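You operate a simulated robot arm through the tools that you are given. There is no shell and no other tool.

You run a simulated robot arm. Do the job below in one go: nothing can be reset, and whatever is moved stays where it is left.

## Task
Swap the jig's valve for the black-banded one and clamp it.
Fine: The valves stand open, caps in the parts tray. Free both jig clamps first, stand the yellow-banded valve on the bench, seat the new one square, lock both clamps. Set down upright: what you pick out.

The check looks at the end state, three seconds after you hand in, the way a careful person would. Anything else that was tipped, shoved, dropped, spilled or broken makes it a failure. A push-on lid holds only when it is set on centred and level and pressed home; a screw cap is set on level and turned clockwise until tight.

## Robot
A 6-joint arm with a two-finger gripper, fixed in place. Base frame: the origin is on the floor under the middle of its stand, x ahead of it, y to its left, z up. Readings come in mm, degrees, newtons and seconds.
It reaches about 1572 mm from its shoulder. Its first joint turns from -166.0 to 166.0 degrees. Payload 2.45 kg.
The TCP is the grasp point between the finger pads, 20 mm short of the fingertips. In the tool frame z runs along the fingers and y along their closing line. The gripper opens to 140 mm; its body begins 168 mm behind the TCP.
Orientation is told as [roll, pitch, yaw] about the base's x, y, z axes, in that order, counted from this pose: with the fingers straight down and closing along the base's y, the tool's x points along the base's -x, its y along +y and its z along -z.

## Interface
- The arm moves only by the tool jog_arm. Its argument "motion" is a list of rows, each a list of 3 entries, a list of its own where there are three numbers: the shift along the base's x, y, z in units of 150 mm (1.0 is 150 mm), then the turn, a rotation vector about the base's x, y, z in units of 120 degrees (1.0 is 120 degrees), then the closure in counts, from 0 (fully open) to 255 (shut). In form: [[[x, y, z], [ax, ay, az], claw], ...]. A call has 1 to 20 rows; each row is the pose to reach, as a shift and turn from the pose commanded when the call began. A call with a number of a shift or a turn outside -1 to 1 is refused whole. A row lasts 0.2 s, in which the tool goes at most 50 mm and 8.6 degrees; a call with a longer step from one row to the next is refused whole, and so is a gripper value outside its range. A pose out of reach is approached as far as the arm can. The call stops where the force on the tool passes 50 N (or 10 N more than at its start, if that is more) or the arm is blocked; 0.2 s more then pass. The fingers move at their own pace (about 45 mm/s each) and stop on an object; they squeeze with about 41 N. The grip force told is the motor's: it shows also when the fingers shut on nothing. Time passes only in rows, and 0.2 s behind the last, so rows that repeat a pose let the fingers close. It gives the time, the measured TCP pose, the force on the tool (base axes), the opening and the grip force at its end, in the units of the frame above (readings bear some noise), with the torque about the TCP (base axes, N m) and any sound that the robot's microphone picked up.
- Cameras (640 x 400 px; columns grow to the right, rows downward): "scene" is fixed at [218.4, -498.3, 1737.7]; the picture's right is [0.87, -0.50, 0.00], its down [-0.28, -0.48, -0.83] and it looks along [0.41, 0.72, -0.55] (base axes); focal length 338 px, centre (320, 200). "wrist" rides on the gripper at [78, 11, -209] in the tool frame; the picture's right is [-0.14, 0.99, 0.00], its down [-0.92, -0.13, -0.37] and it looks along [-0.37, -0.05, 0.93] (tool axes); focal length 280 px, centre (320, 200). There is no depth. A picture from a camera that has moved, and an enlarged one, comes with that camera's place and axes in the base frame and with its lens.
- camera(camera): a new picture of that camera. The clock stands still meanwhile.
- close_up(camera, box): a new picture of the part [left, top, right, bottom] of that camera's present view, enlarged. The clock stands still meanwhile.
- close_job(): hands the job in; it is judged then, once.

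Places have to be worked out from the pictures, the camera data and where the tool is seen. Open the gripper and draw the arm clear of the work before you hand the job in, unless the task says otherwise.

The tools are called after "Call:" as a command line: name --argument value ..., lists and objects as JSON in quotes. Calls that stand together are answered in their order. jog_arm: Moves the arm, as the interface text tells. Its arguments: {"type":"object","properties":{"motion":{"type":"array"}},"required":["motion"]} The other tools are called the same way: camera (camera) takes a picture; close_up (camera, box) takes an enlarged picture of a part of a camera's view; close_job () hands the job in.

At the start:

```text
clock: 0.0
position: [650.1, 381.9, 1342.2]
tcp_rot: [0.0, -0.2, 0.0]
contact_force: [0.3, 0.0, 0.6]
ft_torque: [0.03, 0.01, 0.03]
finger_gap: 140.0
grasp_force: 0.1
```

scene: 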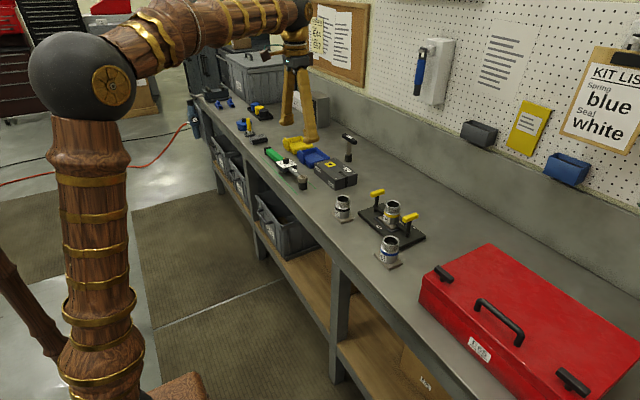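
wrist: 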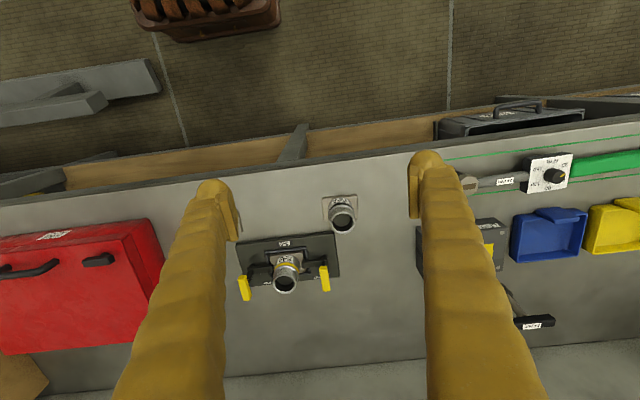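

I start by looking closer at the jig and the valves before any motion.

Call:
close_up --camera "scene" --box '[310, 170, 450, 280]'

Call:
close_up --camera "wrist" --box '[220, 180, 380, 310]'

Call:
close_up --camera "scene" --box '[200, 80, 370, 200]'

```text
3.64 times, centred on (380, 225) of scene
camera zoom: at [218.4, -498.3, 1737.7], right [0.87, -0.5, 0.0], down [-0.28, -0.48, -0.83], along [0.41, 0.72, -0.55], focal length 1230 px, centre (102, 109)
```

zoom: 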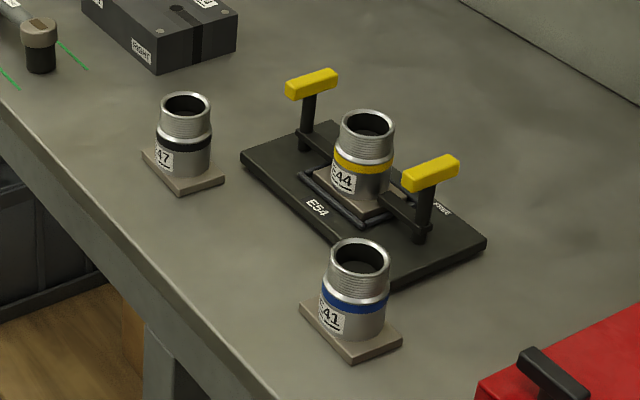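

```text
3.08 times, centred on (300, 245) of wrist
camera zoom: at [571.8, 391.7, 1551.8], right [0.14, 0.99, 0.0], down [0.92, -0.13, 0.37], along [0.37, -0.05, -0.93], focal length 863 px, centre (382, 62)
```

zoom: 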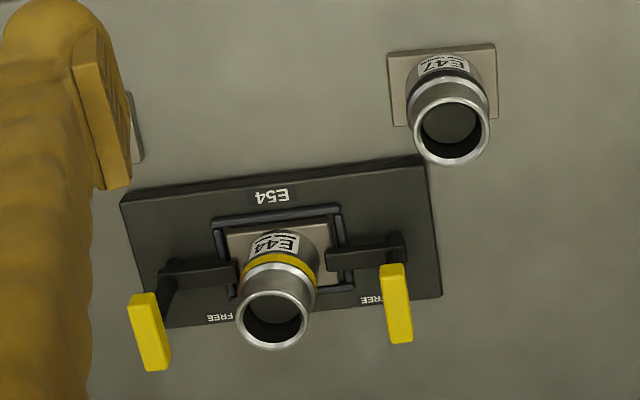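

```text
3.33 times, centred on (285, 140) of scene
camera zoom: at [218.4, -498.3, 1737.7], right [0.87, -0.5, 0.0], down [-0.28, -0.48, -0.83], along [0.41, 0.72, -0.55], focal length 1128 px, centre (437, 400)
```

zoom: 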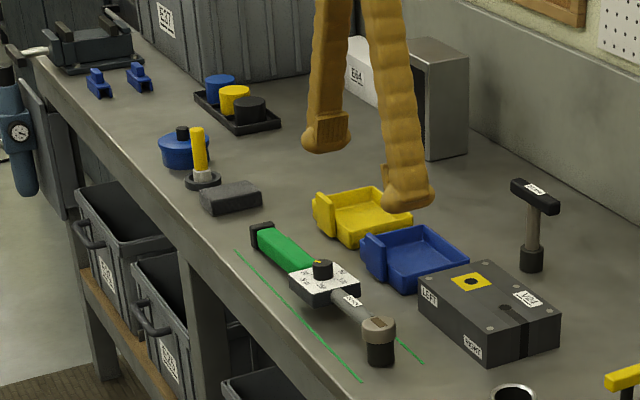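

Triangulating both pictures puts the valve tops near: yellow/jig (962, 260, 1038), black (834, 401, 1029) and blue (825, 106); the bench is at about z 945–950. I move the open gripper up and over so the wrist camera gets a better view of the jig clamps.

Call:
jog_arm --motion '[[[0.2, -0.2, 0], [0, 0, 0], 0], [[0.4, -0.4, 0], [0, 0, 0], 0], [[0.6, -0.6, 0], [0, 0, 0], 0], [[0.8, -0.8, 0], [0, 0, 0], 0], [[1.0, -0.9, -0.15], [0, 0, 0], 0], [[1.0, -0.9, -0.4], [0, 0, 0], 0]]'

Call:
camera --camera "wrist"

Call:
camera --camera "scene"

```text
clock: 1.4
position: [807.3, 246.5, 1277.4]
tcp_rot: [-0.1, 0.1, 0.1]
contact_force: [0.5, 0.4, -0.6]
ft_torque: [-0.02, -0.04, 0.0]
finger_gap: 140.2
grasp_force: 0.0
```

```text
taken
camera wrist: at [729.3, 257.1, 1487.0], right [0.14, 0.99, 0.0], down [0.92, -0.13, 0.37], along [0.36, -0.05, -0.93], focal length 280 px, centre (320, 200)
```

wrist: 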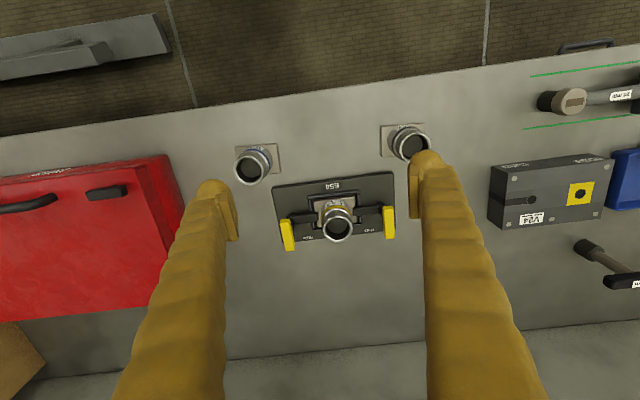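

```text
taken
```

scene: 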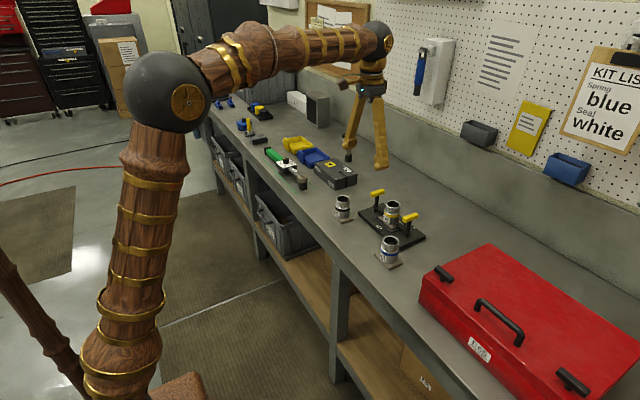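

The jig is now centred between the fingers in the wrist view. I zoom in on the jig and both free valves.

Call:
close_up --camera "wrist" --box '[265, 165, 405, 255]'

Call:
close_up --camera "wrist" --box '[225, 110, 445, 250]'

Call:
close_up --camera "scene" --box '[350, 180, 430, 250]'

```text
4.44 times, centred on (335, 210) of wrist
camera zoom: at [729.3, 257.1, 1487.0], right [0.14, 0.99, 0.0], down [0.92, -0.13, 0.37], along [0.36, -0.05, -0.93], focal length 1246 px, centre (253, 156)
```

zoom: 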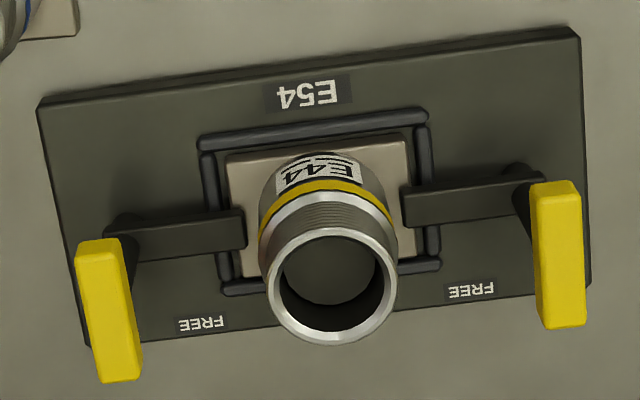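

```text
2.86 times, centred on (335, 180) of wrist
camera zoom: at [729.3, 257.1, 1487.0], right [0.14, 0.99, 0.0], down [0.92, -0.13, 0.37], along [0.36, -0.05, -0.93], focal length 801 px, centre (277, 257)
```

zoom: 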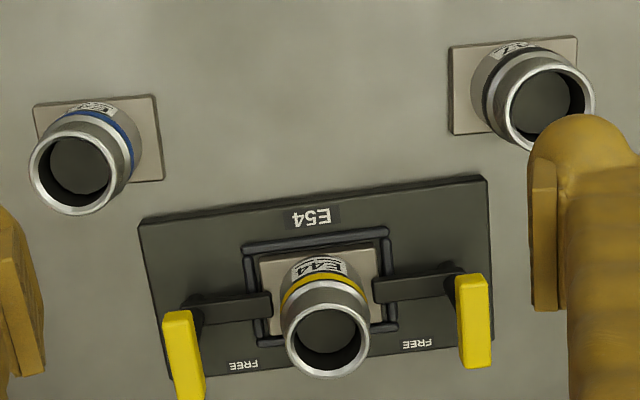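

```text
5.71 times, centred on (390, 215) of scene
camera zoom: at [218.4, -498.3, 1737.7], right [0.87, -0.5, 0.0], down [-0.28, -0.48, -0.83], along [0.41, 0.72, -0.55], focal length 1933 px, centre (-80, 114)
```

zoom: 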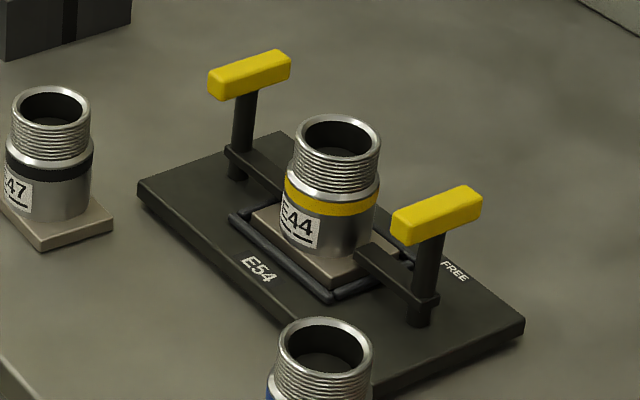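

Readings differ by several mm from what I commanded, so I hold still for a moment to see whether the arm settles. Both clamp arms point at the valve (locked), and the FREE marks lie on the far (+x) side, so each arm should swing toward +x.

Call:
jog_arm --motion '[[[0, 0, 0], [0, 0, 0], 0], [[0, 0, 0], [0, 0, 0], 0], [[0, 0, 0], [0, 0, 0], 0]]'

```text
clock: 2.2
position: [807.5, 248.3, 1277.4]
tcp_rot: [-0.1, 0.2, 0.2]
contact_force: [0.7, -0.1, 0.5]
ft_torque: [0.01, 0.01, 0.01]
finger_gap: 139.9
grasp_force: 0.1
```

It is settled there, so there is a small offset between commanded and measured motion that I need to track. I move over the +y handle at about (958, 346), staying ~100 mm above it.

Call:
jog_arm --motion '[[[0.19, 0.13, -0.16], [0, 0, 0], 0], [[0.38, 0.26, -0.32], [0, 0, 0], 0], [[0.57, 0.39, -0.48], [0, 0, 0], 100], [[0.76, 0.52, -0.64], [0, 0, 0], 170], [[0.95, 0.65, -0.8], [0, 0, 0], 170], [[0.95, 0.65, -0.8], [0, 0, 0], 170], [[0.95, 0.65, -0.8], [0, 0, 0], 170], [[0.95, 0.65, -0.8], [0, 0, 0], 170]]'

Call:
camera --camera "wrist"

Call:
camera --camera "scene"

```text
clock: 4.0
position: [951.7, 345.3, 1162.2]
tcp_rot: [0.0, 0.1, 0.1]
contact_force: [0.0, -0.3, 0.1]
ft_torque: [-0.01, -0.04, -0.01]
finger_gap: 46.6
grasp_force: 0.0
```

```text
taken
camera wrist: at [873.9, 355.2, 1369.9], right [0.14, 0.99, 0.0], down [0.92, -0.13, 0.37], along [0.36, -0.05, -0.93], focal length 280 px, centre (320, 200)
```

wrist: 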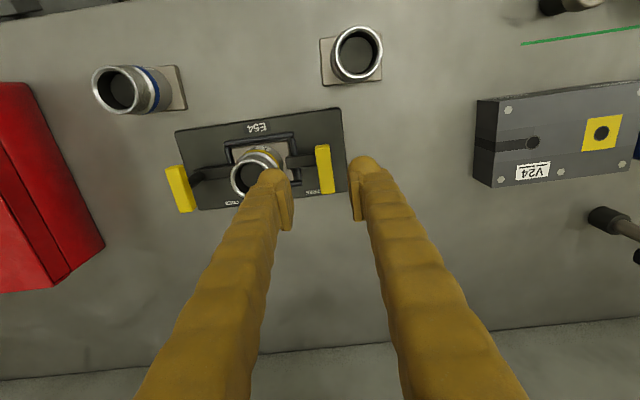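

```text
taken
```

scene: 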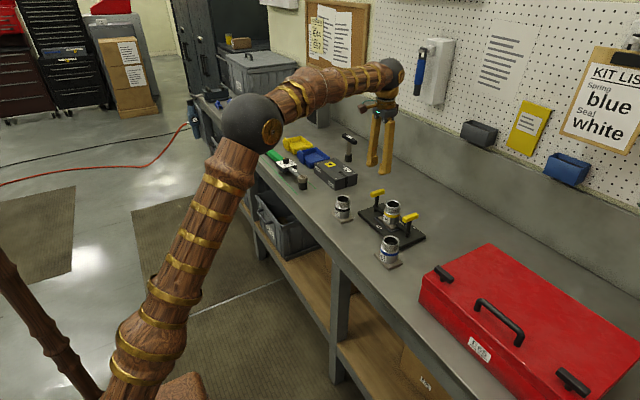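

The wrist picture shows the +y handle just ahead between the fingers. I zoom in to fix its position and yaw precisely.

Call:
close_up --camera "wrist" --box '[280, 120, 380, 210]'

Call:
close_up --camera "wrist" --box '[160, 90, 360, 220]'

Call:
close_up --camera "wrist" --box '[310, 15, 400, 95]'

```text
4.44 times, centred on (330, 165) of wrist
camera zoom: at [873.9, 355.2, 1369.9], right [0.14, 0.99, 0.0], down [0.92, -0.13, 0.37], along [0.36, -0.05, -0.93], focal length 1246 px, centre (276, 356)
```

zoom: 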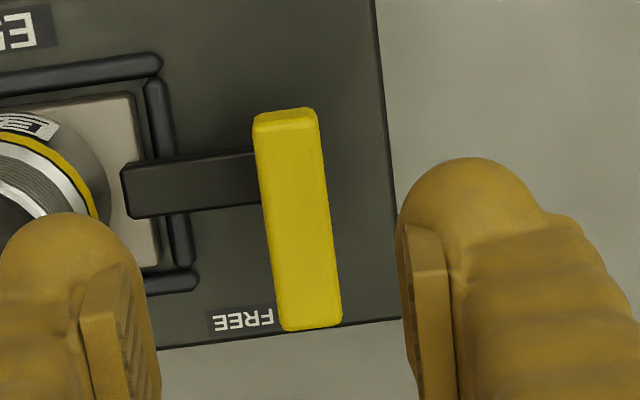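

```text
3.08 times, centred on (260, 155) of wrist
camera zoom: at [873.9, 355.2, 1369.9], right [0.14, 0.99, 0.0], down [0.92, -0.13, 0.37], along [0.36, -0.05, -0.93], focal length 863 px, centre (505, 338)
```

zoom: 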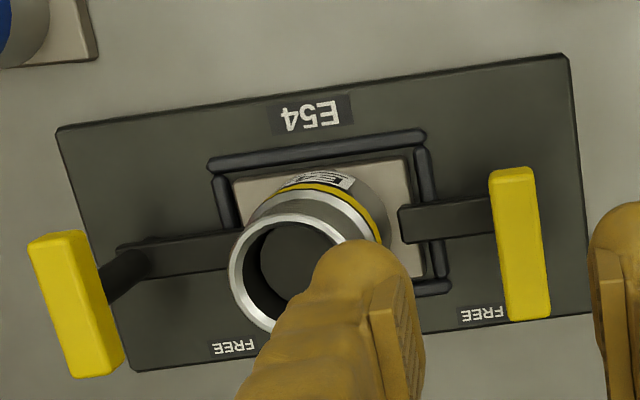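

```text
5.00 times, centred on (355, 55) of wrist
camera zoom: at [873.9, 355.2, 1369.9], right [0.14, 0.99, 0.0], down [0.92, -0.13, 0.37], along [0.36, -0.05, -0.93], focal length 1402 px, centre (145, 925)
```

zoom: 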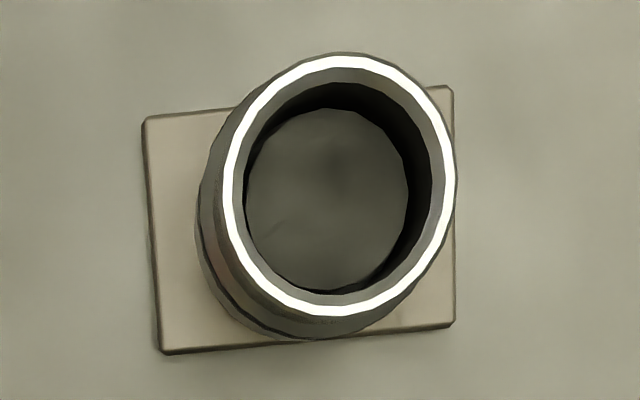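

Handle centre works out to about (961, 349, ~1042), aligned with x, about 17 mm wide. I narrow the fingers to ~36 mm to clear the valve rim and descend to just above the handle, then check.

Call:
jog_arm --motion '[[[0.06, 0.025, -0.2], [0, 0, 0], 190], [[0.06, 0.025, -0.4], [0, 0, 0], 190], [[0.06, 0.025, -0.55], [0, 0, 0], 190], [[0.06, 0.025, -0.6], [0, 0, 0], 190], [[0.06, 0.025, -0.6], [0, 0, 0], 190]]'

Call:
close_up --camera "wrist" --box '[240, 130, 400, 230]'

Call:
close_up --camera "scene" --box '[340, 160, 430, 240]'

```text
clock: 5.2
position: [960.4, 350.1, 1069.1]
tcp_rot: [0.1, 0.2, 0.1]
contact_force: [-0.1, 0.5, -0.2]
ft_torque: [-0.02, 0.0, 0.0]
finger_gap: 35.7
grasp_force: 0.0
```

```text
4.00 times, centred on (320, 180) of wrist
camera zoom: at [882.0, 358.6, 1278.5], right [0.14, 0.99, 0.0], down [0.92, -0.13, 0.37], along [0.36, -0.05, -0.93], focal length 1122 px, centre (320, 280)
```

zoom: 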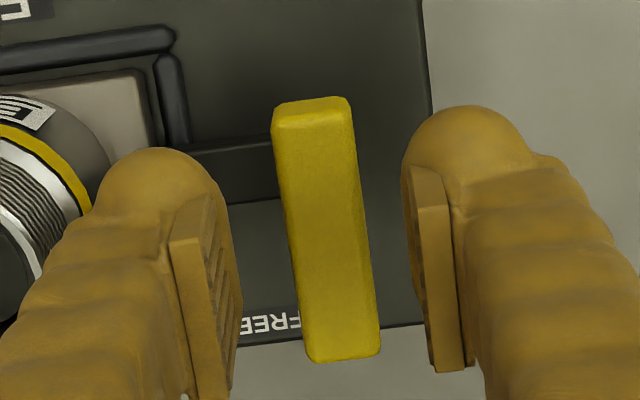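

```text
5.00 times, centred on (385, 200) of scene
camera zoom: at [218.4, -498.3, 1737.7], right [0.87, -0.5, 0.0], down [-0.28, -0.48, -0.83], along [0.41, 0.72, -0.55], focal length 1691 px, centre (-5, 200)
```

zoom: 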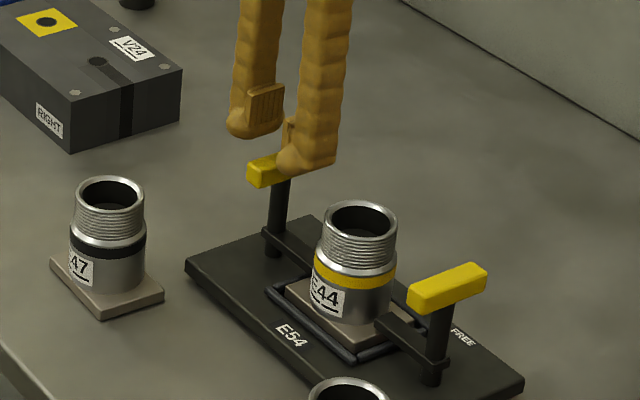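

The TCP is within ~2 mm of the handle centre (962, 349). I lower to about z 1041 and close on the handle.

Call:
jog_arm --motion '[[[0.01, -0.003, -0.1], [0, 0, 0], 190], [[0.01, -0.003, -0.19], [0, 0, 0], 190], [[0.01, -0.003, -0.19], [0, 0, 0], 190], [[0.01, -0.003, -0.19], [0, 0, 0], 255], [[0.01, -0.003, -0.19], [0, 0, 0], 255], [[0.01, -0.003, -0.19], [0, 0, 0], 255], [[0.01, -0.003, -0.19], [0, 0, 0], 255]]'

Call:
close_up --camera "wrist" --box '[220, 110, 420, 240]'

Call:
close_up --camera "scene" --box '[340, 160, 430, 240]'

```text
clock: 6.8
position: [962.0, 347.5, 1041.5]
tcp_rot: [0.0, 0.2, 0.2]
contact_force: [1.6, 27.8, 0.3]
ft_torque: [0.1, 0.09, 0.13]
finger_gap: 16.8
grasp_force: 41.1
```

```text
3.08 times, centred on (320, 175) of wrist
camera zoom: at [884.3, 356.2, 1250.1], right [0.14, 0.99, 0.0], down [0.92, -0.13, 0.37], along [0.36, -0.05, -0.93], focal length 863 px, centre (320, 277)
```

zoom: 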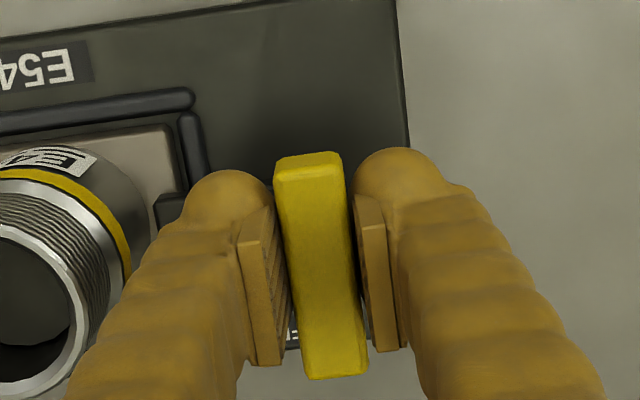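

```text
5.00 times, centred on (385, 200) of scene
camera zoom: at [218.4, -498.3, 1737.7], right [0.87, -0.5, 0.0], down [-0.28, -0.48, -0.83], along [0.41, 0.72, -0.55], focal length 1691 px, centre (-5, 200)
```

zoom: 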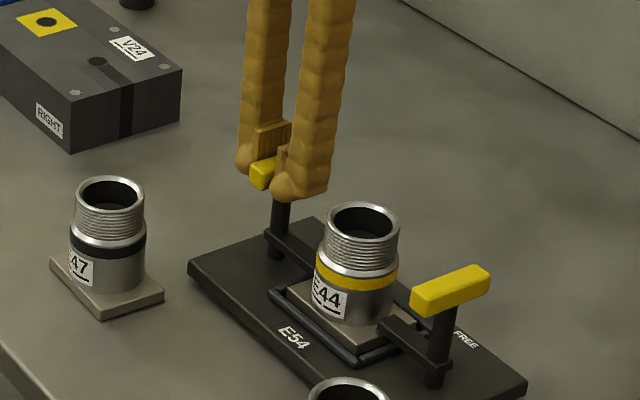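

The grip holds the 17 mm handle, but a 28 N side force shows the handle sits slightly to +y of the tool, and the jig looks to have slid a couple of mm. I nudge the tool +y by 1.5 mm to relax that force before turning.

Call:
jog_arm --motion '[[[0, 0.007, 0], [0, 0, 0], 255], [[0, 0.007, 0], [0, 0, 0], 255]]'

```text
clock: 7.4
position: [961.3, 346.2, 1041.8]
tcp_rot: [-0.2, 0.2, 0.0]
contact_force: [8.9, 1.3, -0.3]
ft_torque: [0.02, -0.28, 0.0]
finger_gap: 17.0
grasp_force: 40.9
```

Side force is gone (1.3 N). I now turn the handle about +z (arm from −y towards FREE at +x), 16° first, to feel the torque.

Call:
jog_arm --motion '[[[0, 0, 0], [0, 0, 0.035], 255], [[0, 0, 0], [0, 0, 0.07], 255], [[0, 0, 0], [0, 0, 0.105], 255], [[0, 0, 0], [0, 0, 0.14], 255]]'

Call:
close_up --camera "scene" --box '[340, 160, 430, 240]'

Call:
close_up --camera "wrist" --box '[220, 110, 420, 240]'

```text
clock: 8.4
position: [959.2, 346.8, 1040.9]
tcp_rot: [0.0, 0.2, 17.0]
contact_force: [-0.7, -18.9, -0.6]
ft_torque: [-0.3, 0.33, -0.16]
finger_gap: 16.7
grasp_force: 40.8
```

```text
5.00 times, centred on (385, 200) of scene
camera zoom: at [218.4, -498.3, 1737.7], right [0.87, -0.5, 0.0], down [-0.28, -0.48, -0.83], along [0.41, 0.72, -0.55], focal length 1691 px, centre (-5, 200)
```

zoom: 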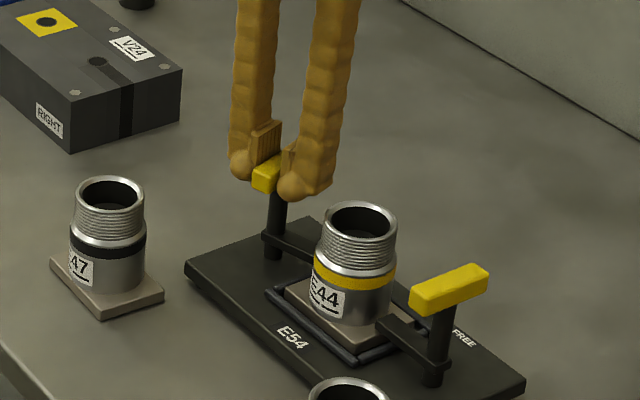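

```text
3.08 times, centred on (320, 175) of wrist
camera zoom: at [882.7, 333.8, 1250.5], right [-0.16, 0.99, 0.0], down [0.92, 0.15, 0.36], along [0.36, 0.06, -0.93], focal length 863 px, centre (320, 277)
```

zoom: 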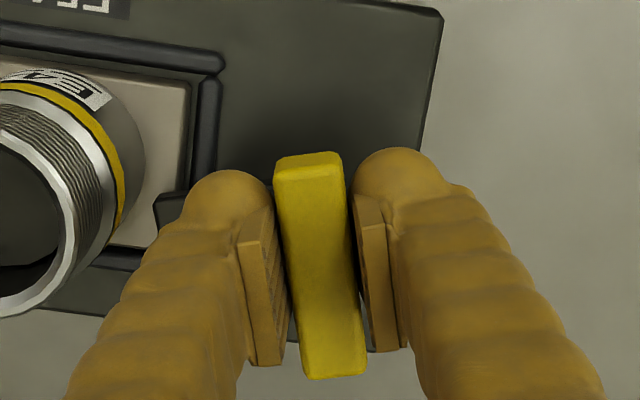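

The handle turns freely (0.16 N·m); the −19 N in y suggests the post axis is ~2.5 mm towards +x of my TCP. I continue turning to 42° while shifting along the arc to cancel that.

Call:
jog_arm --motion '[[[0.0011, -0.006, 0], [0, 0, 0.035], 255], [[0.0016, -0.0071, 0], [0, 0, 0.07], 255], [[0.0021, -0.0082, 0], [0, 0, 0.105], 255], [[0.0028, -0.0092, 0], [0, 0, 0.14], 255], [[0.0035, -0.0102, 0], [0, 0, 0.175], 255], [[0.0043, -0.0112, 0], [0, 0, 0.21], 255]]'

Call:
close_up --camera "scene" --box '[340, 160, 430, 240]'

```text
clock: 9.8
position: [960.8, 347.2, 1041.0]
tcp_rot: [0.1, 0.1, 42.1]
contact_force: [4.9, -22.1, -0.4]
ft_torque: [-0.3, 0.06, -0.07]
finger_gap: 16.9
grasp_force: 41.1
```

```text
5.00 times, centred on (385, 200) of scene
camera zoom: at [218.4, -498.3, 1737.7], right [0.87, -0.5, 0.0], down [-0.28, -0.48, -0.83], along [0.41, 0.72, -0.55], focal length 1691 px, centre (-5, 200)
```

zoom: 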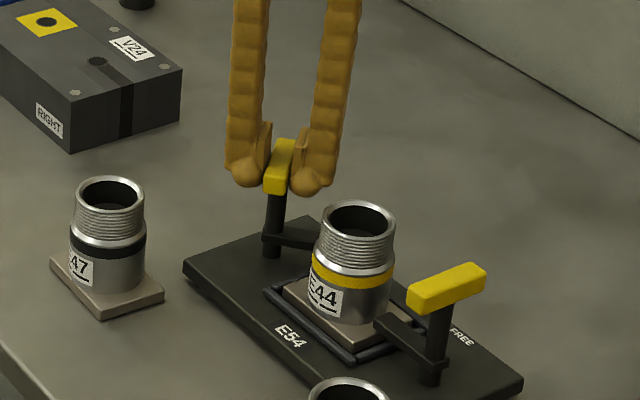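

The arm is swinging correctly; forces remain modest. I add −0.8 mm in y to relieve it and go on to about 67°.

Call:
jog_arm --motion '[[[0.0013, -0.0055, 0], [0, 0, 0], 255], [[0.002, -0.007, 0], [0, 0, 0.035], 255], [[0.003, -0.008, 0], [0, 0, 0.07], 255], [[0.004, -0.009, 0], [0, 0, 0.105], 255], [[0.0055, -0.0095, 0], [0, 0, 0.14], 255], [[0.007, -0.01, 0], [0, 0, 0.175], 255], [[0.0085, -0.0105, 0], [0, 0, 0.21], 255]]'

Call:
close_up --camera "scene" --box '[340, 160, 430, 240]'

```text
clock: 11.4
position: [961.3, 347.1, 1040.9]
tcp_rot: [-0.1, 0.2, 67.4]
contact_force: [10.4, -0.7, 0.4]
ft_torque: [0.52, -0.3, -0.05]
finger_gap: 16.8
grasp_force: 40.6
```

```text
5.00 times, centred on (385, 200) of scene
camera zoom: at [218.4, -498.3, 1737.7], right [0.87, -0.5, 0.0], down [-0.28, -0.48, -0.83], along [0.41, 0.72, -0.55], focal length 1691 px, centre (-5, 200)
```

zoom: 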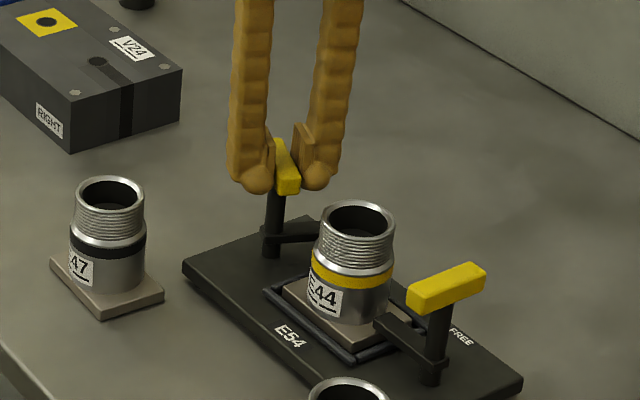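

Forces are low (10 N). I continue the turn to about 88° and watch for a stop.

Call:
jog_arm --motion '[[[0.003, -0.0003, 0], [0, 0, 0.035], 255], [[0.004, -0.0006, 0], [0, 0, 0.07], 255], [[0.005, -0.001, 0], [0, 0, 0.105], 255], [[0.006, -0.001, 0], [0, 0, 0.14], 255], [[0.007, -0.001, 0], [0, 0, 0.172], 255]]'

Call:
close_up --camera "scene" --box '[340, 160, 430, 240]'

Call:
camera --camera "wrist"

```text
clock: 12.6
position: [962.0, 345.9, 1042.3]
tcp_rot: [-0.1, 0.2, 87.9]
contact_force: [15.2, 11.6, -0.1]
ft_torque: [0.28, -0.16, -0.01]
finger_gap: 16.8
grasp_force: 41.0
```

```text
5.00 times, centred on (385, 200) of scene
camera zoom: at [218.4, -498.3, 1737.7], right [0.87, -0.5, 0.0], down [-0.28, -0.48, -0.83], along [0.41, 0.72, -0.55], focal length 1691 px, centre (-5, 200)
```

zoom: 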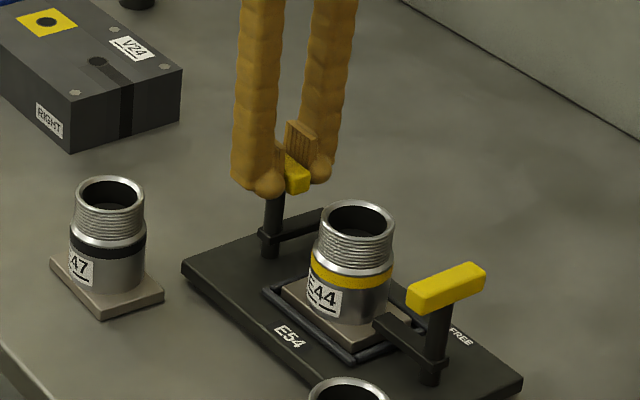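

```text
taken
camera wrist: at [948.3, 268.0, 1250.9], right [-0.98, 0.17, 0.0], down [0.16, 0.92, 0.37], along [0.07, 0.36, -0.93], focal length 280 px, centre (320, 200)
```

wrist: 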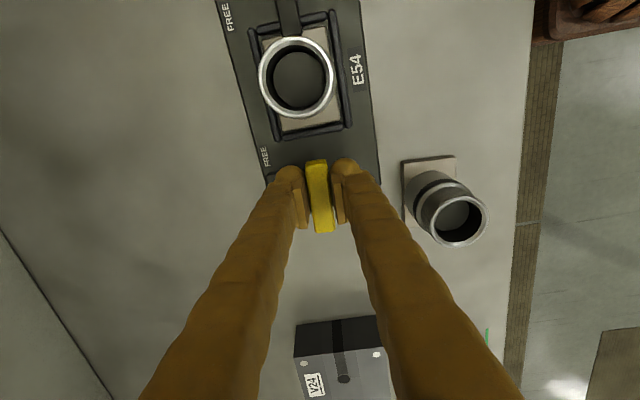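

The clamp arm now points to +x, past the FREE mark side. I turn a little further to about 91° to see if there is an end stop, easing the side forces.

Call:
jog_arm --motion '[[[0.003, 0.002, 0], [0, 0, 0.01], 255], [[0.003, 0.002, 0], [0, 0, 0.02], 255], [[0.003, 0.002, 0], [0, 0, 0.026], 255], [[0.003, 0.002, 0], [0, 0, 0.026], 255]]'

Call:
close_up --camera "wrist" --box '[200, 0, 400, 240]'

```text
clock: 13.6
position: [962.4, 346.1, 1042.0]
tcp_rot: [0.0, 0.3, 91.1]
contact_force: [0.3, 24.5, 2.8]
ft_torque: [0.37, -0.01, -0.01]
finger_gap: 17.0
grasp_force: 41.0
```

```text
1.67 times, centred on (300, 120) of wrist
camera zoom: at [953.1, 267.2, 1250.9], right [-0.99, 0.12, 0.0], down [0.11, 0.92, 0.37], along [0.04, 0.36, -0.93], focal length 467 px, centre (353, 333)
```

zoom: 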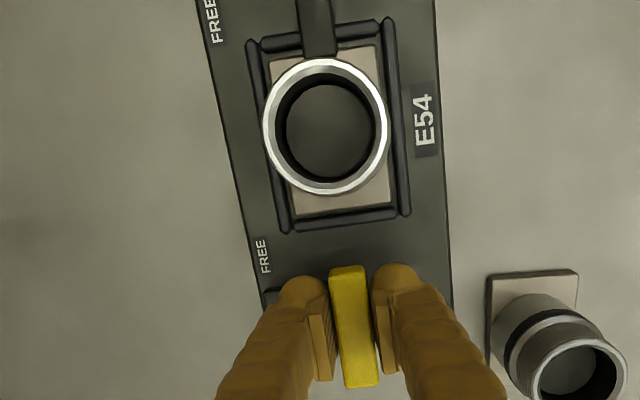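

The arm of the +y clamp is at ~91° (FREE), torque about zero. I open the fingers slightly, rise clear, and turn back to yaw 0 while moving over the −y handle at about (962, 166).

Call:
jog_arm --motion '[[[0, 0, 0], [0, 0, 0], 190], [[0, 0, 0], [0, 0, 0], 190], [[0, 0, 0.1], [0, 0, 0], 190], [[0, 0, 0.3], [0, 0, 0], 190], [[0, 0, 0.5], [0, 0, 0], 190], [[0, -0.1, 0.5], [0, 0, -0.07], 190], [[0, -0.2, 0.5], [0, 0, -0.14], 190], [[0, -0.3, 0.5], [0, 0, -0.21], 190], [[0, -0.4, 0.5], [0, 0, -0.28], 190], [[0, -0.5, 0.5], [0, 0, -0.35], 190], [[0, -0.6, 0.5], [0, 0, -0.42], 190], [[0, -0.7, 0.5], [0, 0, -0.49], 190], [[0, -0.8, 0.5], [0, 0, -0.56], 190], [[0, -0.9, 0.5], [0, 0, -0.63], 190], [[0, -1.0, 0.5], [0, 0, -0.7], 190], [[0, -1.0, 0.5], [0, 0, -0.758], 190], [[0, -1.0, 0.5], [0, 0, -0.758], 190]]'

Call:
camera --camera "wrist"

Call:
close_up --camera "scene" --box '[340, 160, 430, 240]'

```text
clock: 17.2
position: [963.4, 196.2, 1117.5]
tcp_rot: [0.0, 0.1, -0.1]
contact_force: [-1.0, 0.7, 0.1]
ft_torque: [-0.02, -0.03, 0.03]
finger_gap: 35.4
grasp_force: 0.1
```

```text
taken
camera wrist: at [886.0, 205.4, 1326.5], right [0.14, 0.99, 0.0], down [0.92, -0.13, 0.37], along [0.36, -0.05, -0.93], focal length 280 px, centre (320, 200)
```

wrist: 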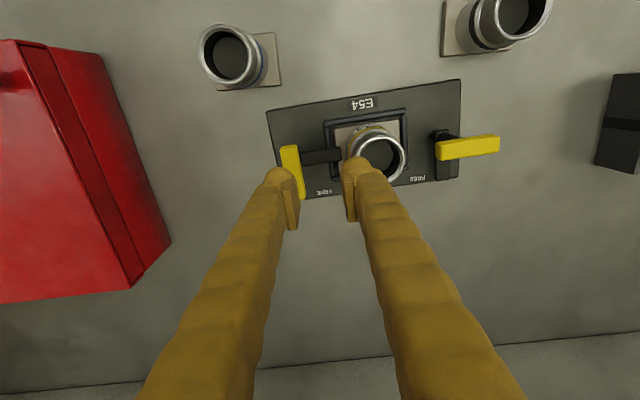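

```text
5.00 times, centred on (385, 200) of scene
camera zoom: at [218.4, -498.3, 1737.7], right [0.87, -0.5, 0.0], down [-0.28, -0.48, -0.83], along [0.41, 0.72, -0.55], focal length 1691 px, centre (-5, 200)
```

zoom: 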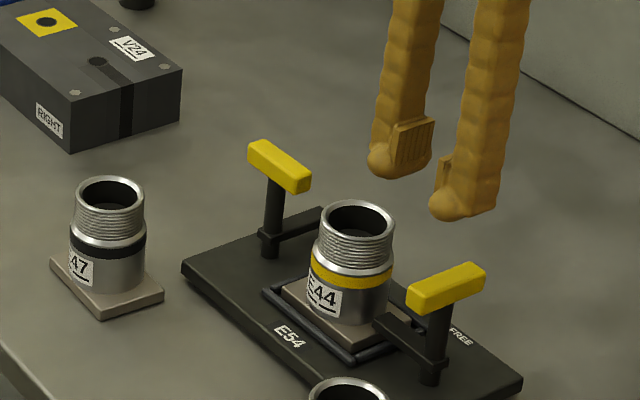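

The +y clamp is free and the jig barely moved (~1–2 mm). The −y handle computes to about (960, 167); I move above it at z ~1070.

Call:
jog_arm --motion '[[[-0.01, -0.19, 0], [0, 0, 0], 190], [[-0.01, -0.19, -0.15], [0, 0, 0], 190], [[-0.01, -0.19, -0.3], [0, 0, 0], 190], [[-0.01, -0.19, -0.3], [0, 0, 0], 190], [[-0.01, -0.19, -0.3], [0, 0, 0], 190]]'

Call:
close_up --camera "wrist" --box '[240, 130, 400, 230]'

```text
clock: 18.4
position: [959.1, 167.7, 1071.2]
tcp_rot: [0.1, 0.1, 0.1]
contact_force: [-0.9, -0.3, 0.3]
ft_torque: [0.0, -0.05, 0.01]
finger_gap: 35.8
grasp_force: 0.1
```

```text
4.00 times, centred on (320, 180) of wrist
camera zoom: at [883.0, 177.7, 1281.2], right [0.14, 0.99, 0.0], down [0.92, -0.13, 0.37], along [0.36, -0.05, -0.93], focal length 1122 px, centre (320, 280)
```

zoom: 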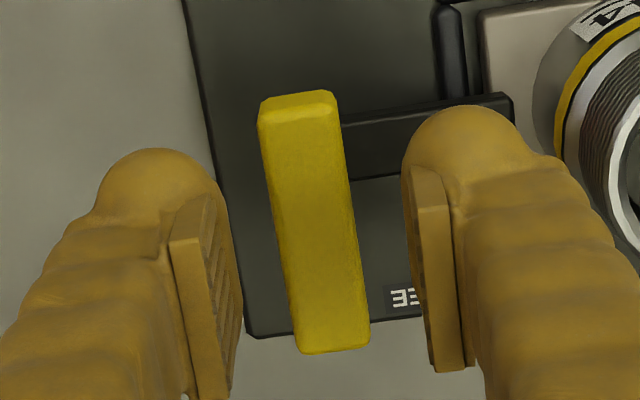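

Relative to the tool, the handle is at about (+1, −0.7) mm. I lower onto it, closing to just short of contact first to judge centring before squeezing.

Call:
jog_arm --motion '[[[0.007, -0.005, -0.1], [0, 0, 0], 190], [[0.007, -0.005, -0.2], [0, 0, 0], 190], [[0.007, -0.005, -0.2], [0, 0, 0], 205], [[0.007, -0.005, -0.2], [0, 0, 0], 221], [[0.007, -0.005, -0.2], [0, 0, 0], 221], [[0.007, -0.005, -0.2], [0, 0, 0], 221]]'

Call:
close_up --camera "wrist" --box '[240, 130, 400, 230]'

```text
clock: 19.8
position: [961.4, 164.9, 1041.6]
tcp_rot: [0.0, 0.2, 0.1]
contact_force: [-0.2, 1.7, -0.4]
ft_torque: [0.03, 0.04, 0.05]
finger_gap: 20.0
grasp_force: 1.4
```

```text
4.00 times, centred on (320, 180) of wrist
camera zoom: at [885.0, 175.1, 1250.3], right [0.14, 0.99, 0.0], down [0.92, -0.13, 0.37], along [0.36, -0.05, -0.93], focal length 1122 px, centre (320, 280)
```

zoom: 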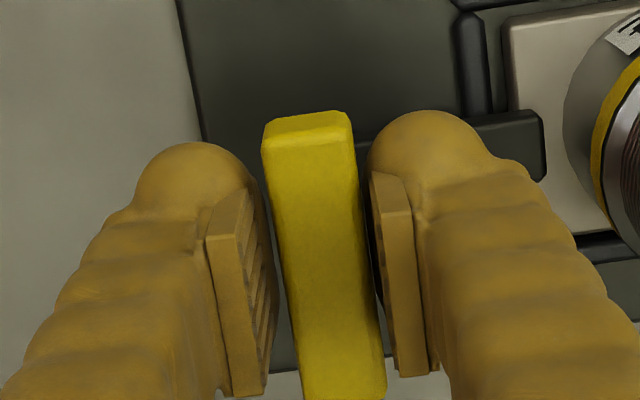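

One finger touches lightly with a 20 mm gap on a 17 mm handle, so the handle is ~1.5 mm to +y of the tool. I shift +y 1.5 mm and then squeeze.

Call:
jog_arm --motion '[[[0, 0.01, 0], [0, 0, 0], 221], [[0, 0.01, 0], [0, 0, 0], 255], [[0, 0.01, 0], [0, 0, 0], 255], [[0, 0.01, 0], [0, 0, 0], 255]]'

```text
clock: 20.8
position: [962.8, 166.9, 1041.8]
tcp_rot: [0.1, 0.2, 0.1]
contact_force: [-2.3, -12.3, 2.8]
ft_torque: [-0.1, 0.04, -0.04]
finger_gap: 17.0
grasp_force: 40.5
```

Well centred (−12 N). I ease −0.4 mm in y and begin turning about −z, 17° first.

Call:
jog_arm --motion '[[[0, -0.003, 0], [0, 0, 0], 255], [[0, -0.003, 0], [0, 0, -0.035], 255], [[0, -0.003, 0], [0, 0, -0.07], 255], [[0, -0.003, 0], [0, 0, -0.105], 255], [[0, -0.003, 0], [0, 0, -0.14], 255]]'

Call:
close_up --camera "scene" --box '[340, 160, 430, 240]'

```text
clock: 22.0
position: [963.0, 168.6, 1041.4]
tcp_rot: [0.0, 0.2, -16.7]
contact_force: [-14.0, 4.5, 0.3]
ft_torque: [0.27, 0.44, 0.03]
finger_gap: 17.2
grasp_force: 41.1
```

```text
5.00 times, centred on (385, 200) of scene
camera zoom: at [218.4, -498.3, 1737.7], right [0.87, -0.5, 0.0], down [-0.28, -0.48, -0.83], along [0.41, 0.72, -0.55], focal length 1691 px, centre (-5, 200)
```

zoom: 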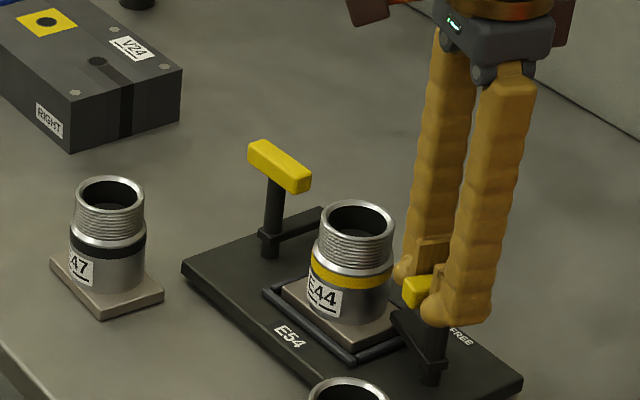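

It turns freely with small forces. I continue to −42° with a slight −x correction.

Call:
jog_arm --motion '[[[-0.003, 0.001, 0], [0, 0, -0.035], 255], [[-0.003, 0.001, 0], [0, 0, -0.07], 255], [[-0.003, 0.001, 0], [0, 0, -0.105], 255], [[-0.003, 0.001, 0], [0, 0, -0.14], 255], [[-0.003, 0.001, 0], [0, 0, -0.175], 255], [[-0.003, 0.001, 0], [0, 0, -0.21], 255]]'

```text
clock: 23.4
position: [963.1, 168.3, 1040.6]
tcp_rot: [0.2, 0.3, -42.0]
contact_force: [10.0, 14.2, 0.2]
ft_torque: [0.18, -0.01, 0.1]
finger_gap: 16.8
grasp_force: 40.8
```

Forces stay around 15 N. I ease by (+0.3, +0.5) mm and continue to about −67°.

Call:
jog_arm --motion '[[[0.002, 0.003, 0], [0, 0, -0.035], 255], [[0.002, 0.003, 0], [0, 0, -0.07], 255], [[0.002, 0.003, 0], [0, 0, -0.105], 255], [[0.002, 0.003, 0], [0, 0, -0.14], 255], [[0.002, 0.003, 0], [0, 0, -0.175], 255], [[0.002, 0.003, 0], [0, 0, -0.21], 255]]'

```text
clock: 24.8
position: [963.1, 168.7, 1040.9]
tcp_rot: [0.1, 0.2, -67.2]
contact_force: [13.6, 11.5, 0.2]
ft_torque: [0.15, -0.07, 0.03]
finger_gap: 16.6
grasp_force: 41.2
```

Still smooth. I finish the turn to about −91° with another small ease in +x/+y.

Call:
jog_arm --motion '[[[0.003, 0.002, 0], [0, 0, -0.035], 255], [[0.003, 0.002, 0], [0, 0, -0.07], 255], [[0.003, 0.002, 0], [0, 0, -0.105], 255], [[0.003, 0.002, 0], [0, 0, -0.14], 255], [[0.003, 0.002, 0], [0, 0, -0.175], 255], [[0.003, 0.002, 0], [0, 0, -0.198], 255], [[0.003, 0.002, 0], [0, 0, -0.198], 255]]'

Call:
close_up --camera "scene" --box '[340, 160, 430, 240]'

Call:
camera --camera "wrist"

```text
clock: 26.4
position: [962.3, 167.4, 1040.9]
tcp_rot: [0.0, 0.3, -90.8]
contact_force: [4.1, -2.6, -0.4]
ft_torque: [-0.09, -0.05, 0.55]
finger_gap: 17.1
grasp_force: 41.3
```

```text
5.00 times, centred on (385, 200) of scene
camera zoom: at [218.4, -498.3, 1737.7], right [0.87, -0.5, 0.0], down [-0.28, -0.48, -0.83], along [0.41, 0.72, -0.55], focal length 1691 px, centre (-5, 200)
```

zoom: 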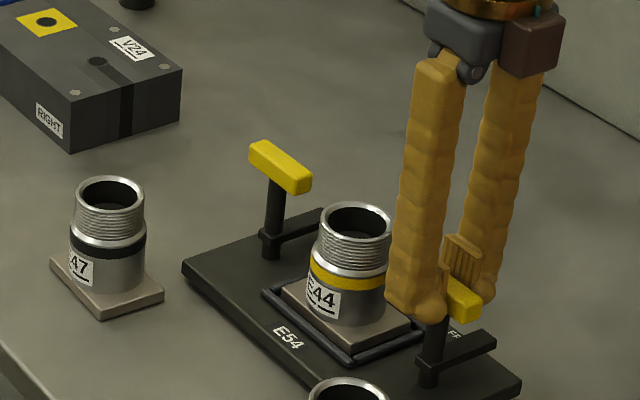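

```text
taken
camera wrist: at [974.6, 244.3, 1250.5], right [0.99, -0.15, 0.0], down [-0.14, -0.92, 0.37], along [-0.06, -0.36, -0.93], focal length 280 px, centre (320, 200)
```

wrist: 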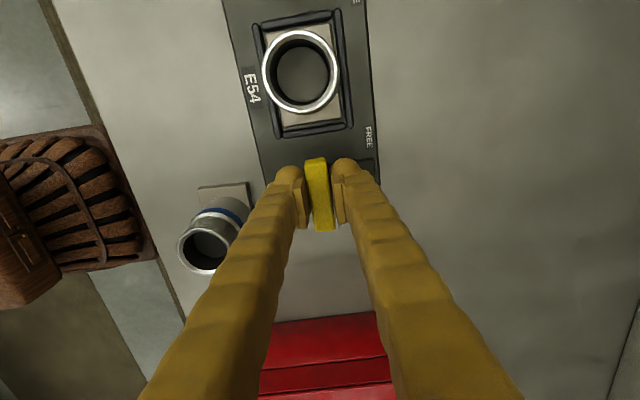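

The second clamp reached its stop (0.55 N·m at −91°), arm pointing +x. I release, rise, and move over the yellow valve with yaw kept at −91° so the fingers close along x.

Call:
jog_arm --motion '[[[0, 0, 0], [0, 0, 0], 190], [[0, 0, 0], [0, 0, 0], 190], [[0, 0, 0.1], [0, 0, 0], 190], [[0, 0, 0.3], [0, 0, 0], 190], [[0, 0, 0.6], [0, 0, 0], 150], [[0, 0.2, 0.8], [0, 0, 0], 75], [[0, 0.4, 0.8], [0, 0, 0], 75], [[0, 0.6, 0.8], [0, 0, 0], 75], [[0, 0.6, 0.8], [0, 0, 0], 75], [[0, 0.6, 0.8], [0, 0, 0], 75]]'

Call:
camera --camera "wrist"

Call:
close_up --camera "scene" --box '[330, 160, 440, 260]'

```text
clock: 28.6
position: [963.9, 258.3, 1160.9]
tcp_rot: [0.2, 0.2, -90.8]
contact_force: [0.0, -0.3, -0.6]
ft_torque: [0.01, -0.02, 0.03]
finger_gap: 98.8
grasp_force: 0.0
```

```text
taken
camera wrist: at [976.1, 333.8, 1370.4], right [0.99, -0.15, 0.0], down [-0.14, -0.92, 0.37], along [-0.06, -0.36, -0.93], focal length 280 px, centre (320, 200)
```

wrist: 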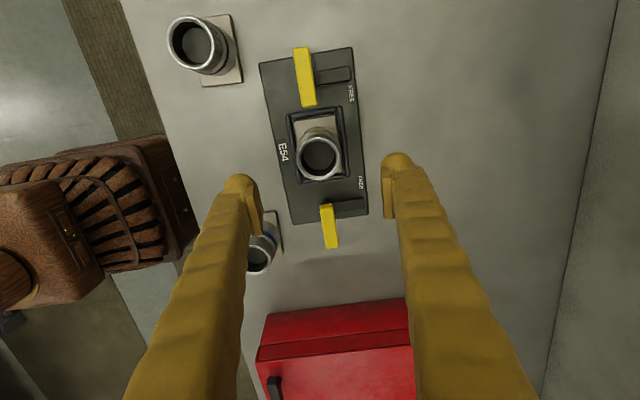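

```text
4.00 times, centred on (385, 210) of scene
camera zoom: at [218.4, -498.3, 1737.7], right [0.87, -0.5, 0.0], down [-0.28, -0.48, -0.83], along [0.41, 0.72, -0.55], focal length 1353 px, centre (60, 160)
```

zoom: 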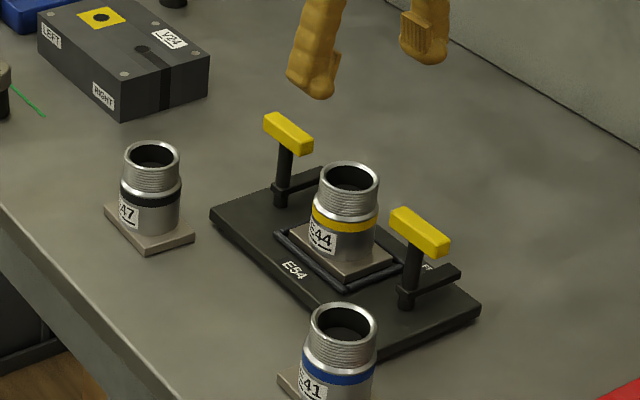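

Both clamps now point to +x (free). I zoom on the jig to locate the valve and seat precisely.

Call:
close_up --camera "wrist" --box '[240, 40, 400, 260]'

Call:
close_up --camera "wrist" --box '[260, 90, 380, 200]'

```text
1.82 times, centred on (320, 150) of wrist
camera zoom: at [976.1, 333.8, 1370.4], right [0.99, -0.15, 0.0], down [-0.14, -0.92, 0.37], along [-0.06, -0.36, -0.93], focal length 510 px, centre (320, 291)
```

zoom: 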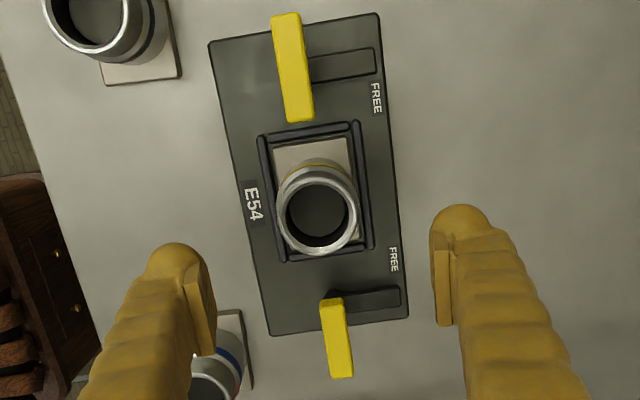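

```text
3.64 times, centred on (320, 145) of wrist
camera zoom: at [976.1, 333.8, 1370.4], right [0.99, -0.15, 0.0], down [-0.14, -0.92, 0.37], along [-0.06, -0.36, -0.93], focal length 1020 px, centre (320, 400)
```

zoom: 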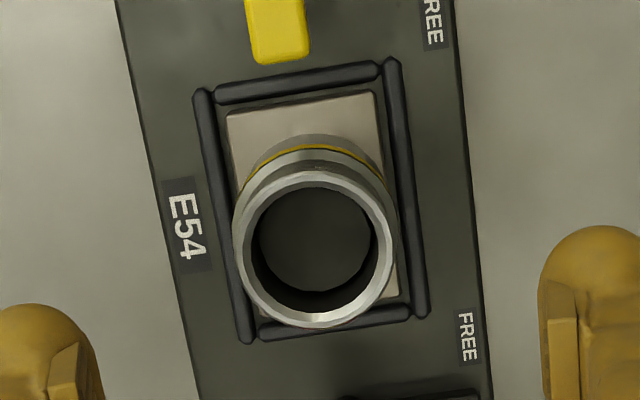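

Valve axis relative to the TCP is about (−2.6, −0.3) mm. I centre and descend to z ~1003 with the fingers at ±x, keeping the ~99 mm gap.

Call:
jog_arm --motion '[[[-0.017, -0.002, -0.25], [0, 0, 0], 75], [[-0.017, -0.002, -0.5], [0, 0, 0], 75], [[-0.017, -0.002, -0.7], [0, 0, 0], 75], [[-0.017, -0.002, -0.7], [0, 0, 0], 75]]'

Call:
camera --camera "wrist"

Call:
close_up --camera "scene" --box '[330, 160, 440, 260]'

```text
clock: 29.6
position: [961.9, 255.3, 1054.1]
tcp_rot: [0.1, 0.3, -90.9]
contact_force: [0.0, -0.1, -0.2]
ft_torque: [-0.03, 0.01, -0.04]
finger_gap: 98.7
grasp_force: 0.0
```

```text
taken
camera wrist: at [973.2, 331.6, 1263.0], right [0.99, -0.15, 0.0], down [-0.14, -0.92, 0.36], along [-0.06, -0.36, -0.93], focal length 280 px, centre (320, 200)
```

wrist: 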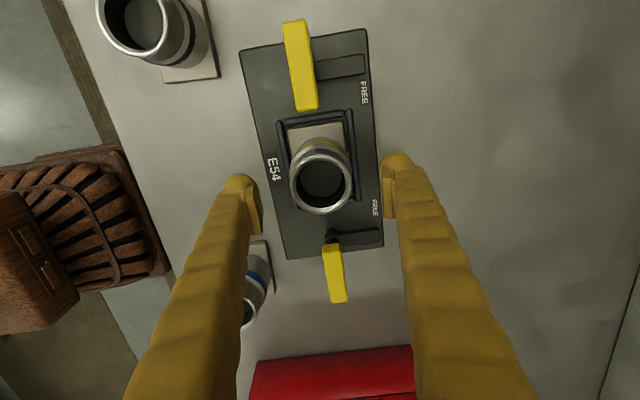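

```text
4.00 times, centred on (385, 210) of scene
camera zoom: at [218.4, -498.3, 1737.7], right [0.87, -0.5, 0.0], down [-0.28, -0.48, -0.83], along [0.41, 0.72, -0.55], focal length 1353 px, centre (60, 160)
```

zoom: 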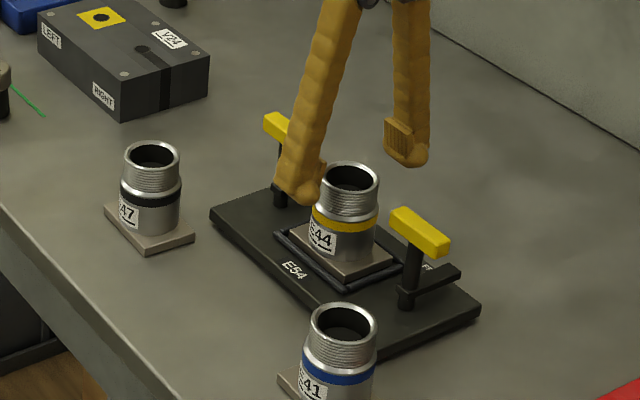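

I zoom in to refine the valve centre relative to the gripper at this closer height.

Call:
close_up --camera "wrist" --box '[230, 100, 430, 230]'

```text
3.08 times, centred on (330, 165) of wrist
camera zoom: at [973.2, 331.6, 1263.0], right [0.99, -0.15, 0.0], down [-0.14, -0.92, 0.36], along [-0.06, -0.36, -0.93], focal length 863 px, centre (289, 308)
```

zoom: 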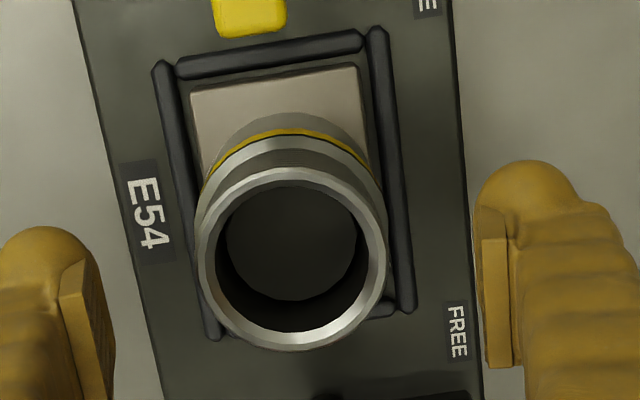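

Accounting for the reading drift, the valve axis is about (+1, +3) mm from the TCP. I correct that and lower to grasp height ~1004, narrowing the fingers in steps.

Call:
jog_arm --motion '[[[0.007, 0.02, -0.15], [0, 0, 0], 75], [[0.007, 0.02, -0.33], [0, 0, 0], 75], [[0.007, 0.02, -0.33], [0, 0, 0], 110], [[0.007, 0.02, -0.33], [0, 0, 0], 140], [[0.007, 0.02, -0.33], [0, 0, 0], 140], [[0.007, 0.02, -0.33], [0, 0, 0], 140]]'

Call:
close_up --camera "wrist" --box '[230, 100, 430, 230]'

Call:
close_up --camera "scene" --box '[330, 160, 440, 260]'

```text
clock: 31.0
position: [963.9, 259.5, 1004.0]
tcp_rot: [0.2, 0.2, -90.8]
contact_force: [0.9, 0.5, 0.3]
ft_torque: [0.03, -0.01, -0.04]
finger_gap: 63.1
grasp_force: 0.1
```

```text
3.08 times, centred on (330, 165) of wrist
camera zoom: at [976.0, 335.3, 1213.4], right [0.99, -0.15, 0.0], down [-0.14, -0.92, 0.37], along [-0.06, -0.36, -0.93], focal length 863 px, centre (289, 308)
```

zoom: 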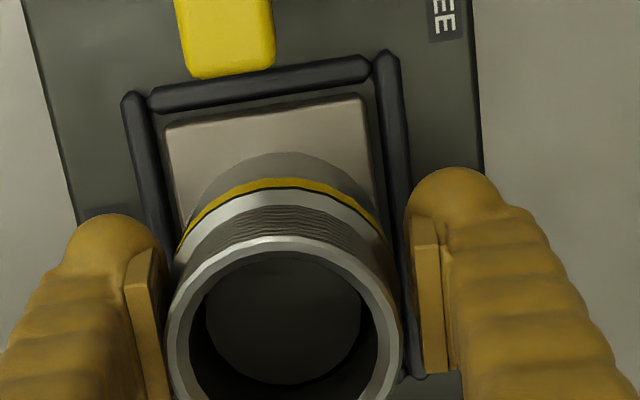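

```text
4.00 times, centred on (385, 210) of scene
camera zoom: at [218.4, -498.3, 1737.7], right [0.87, -0.5, 0.0], down [-0.28, -0.48, -0.83], along [0.41, 0.72, -0.55], focal length 1353 px, centre (60, 160)
```

zoom: 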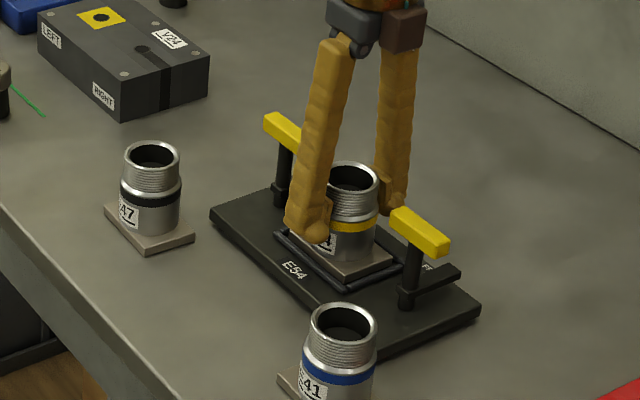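

The fingers straddle the valve, nearly centred (valve about −1 mm in x). I shift −1 mm in x and close slowly onto it.

Call:
jog_arm --motion '[[[-0.007, 0, 0], [0, 0, 0], 148], [[-0.007, 0, 0], [0, 0, 0], 152], [[-0.007, 0, 0], [0, 0, 0], 156], [[-0.007, 0, 0], [0, 0, 0], 156]]'

```text
clock: 32.0
position: [962.6, 259.6, 1003.7]
tcp_rot: [0.0, 0.2, -90.8]
contact_force: [0.3, -0.8, 0.4]
ft_torque: [-0.04, -0.05, -0.01]
finger_gap: 58.5
grasp_force: 41.2
```

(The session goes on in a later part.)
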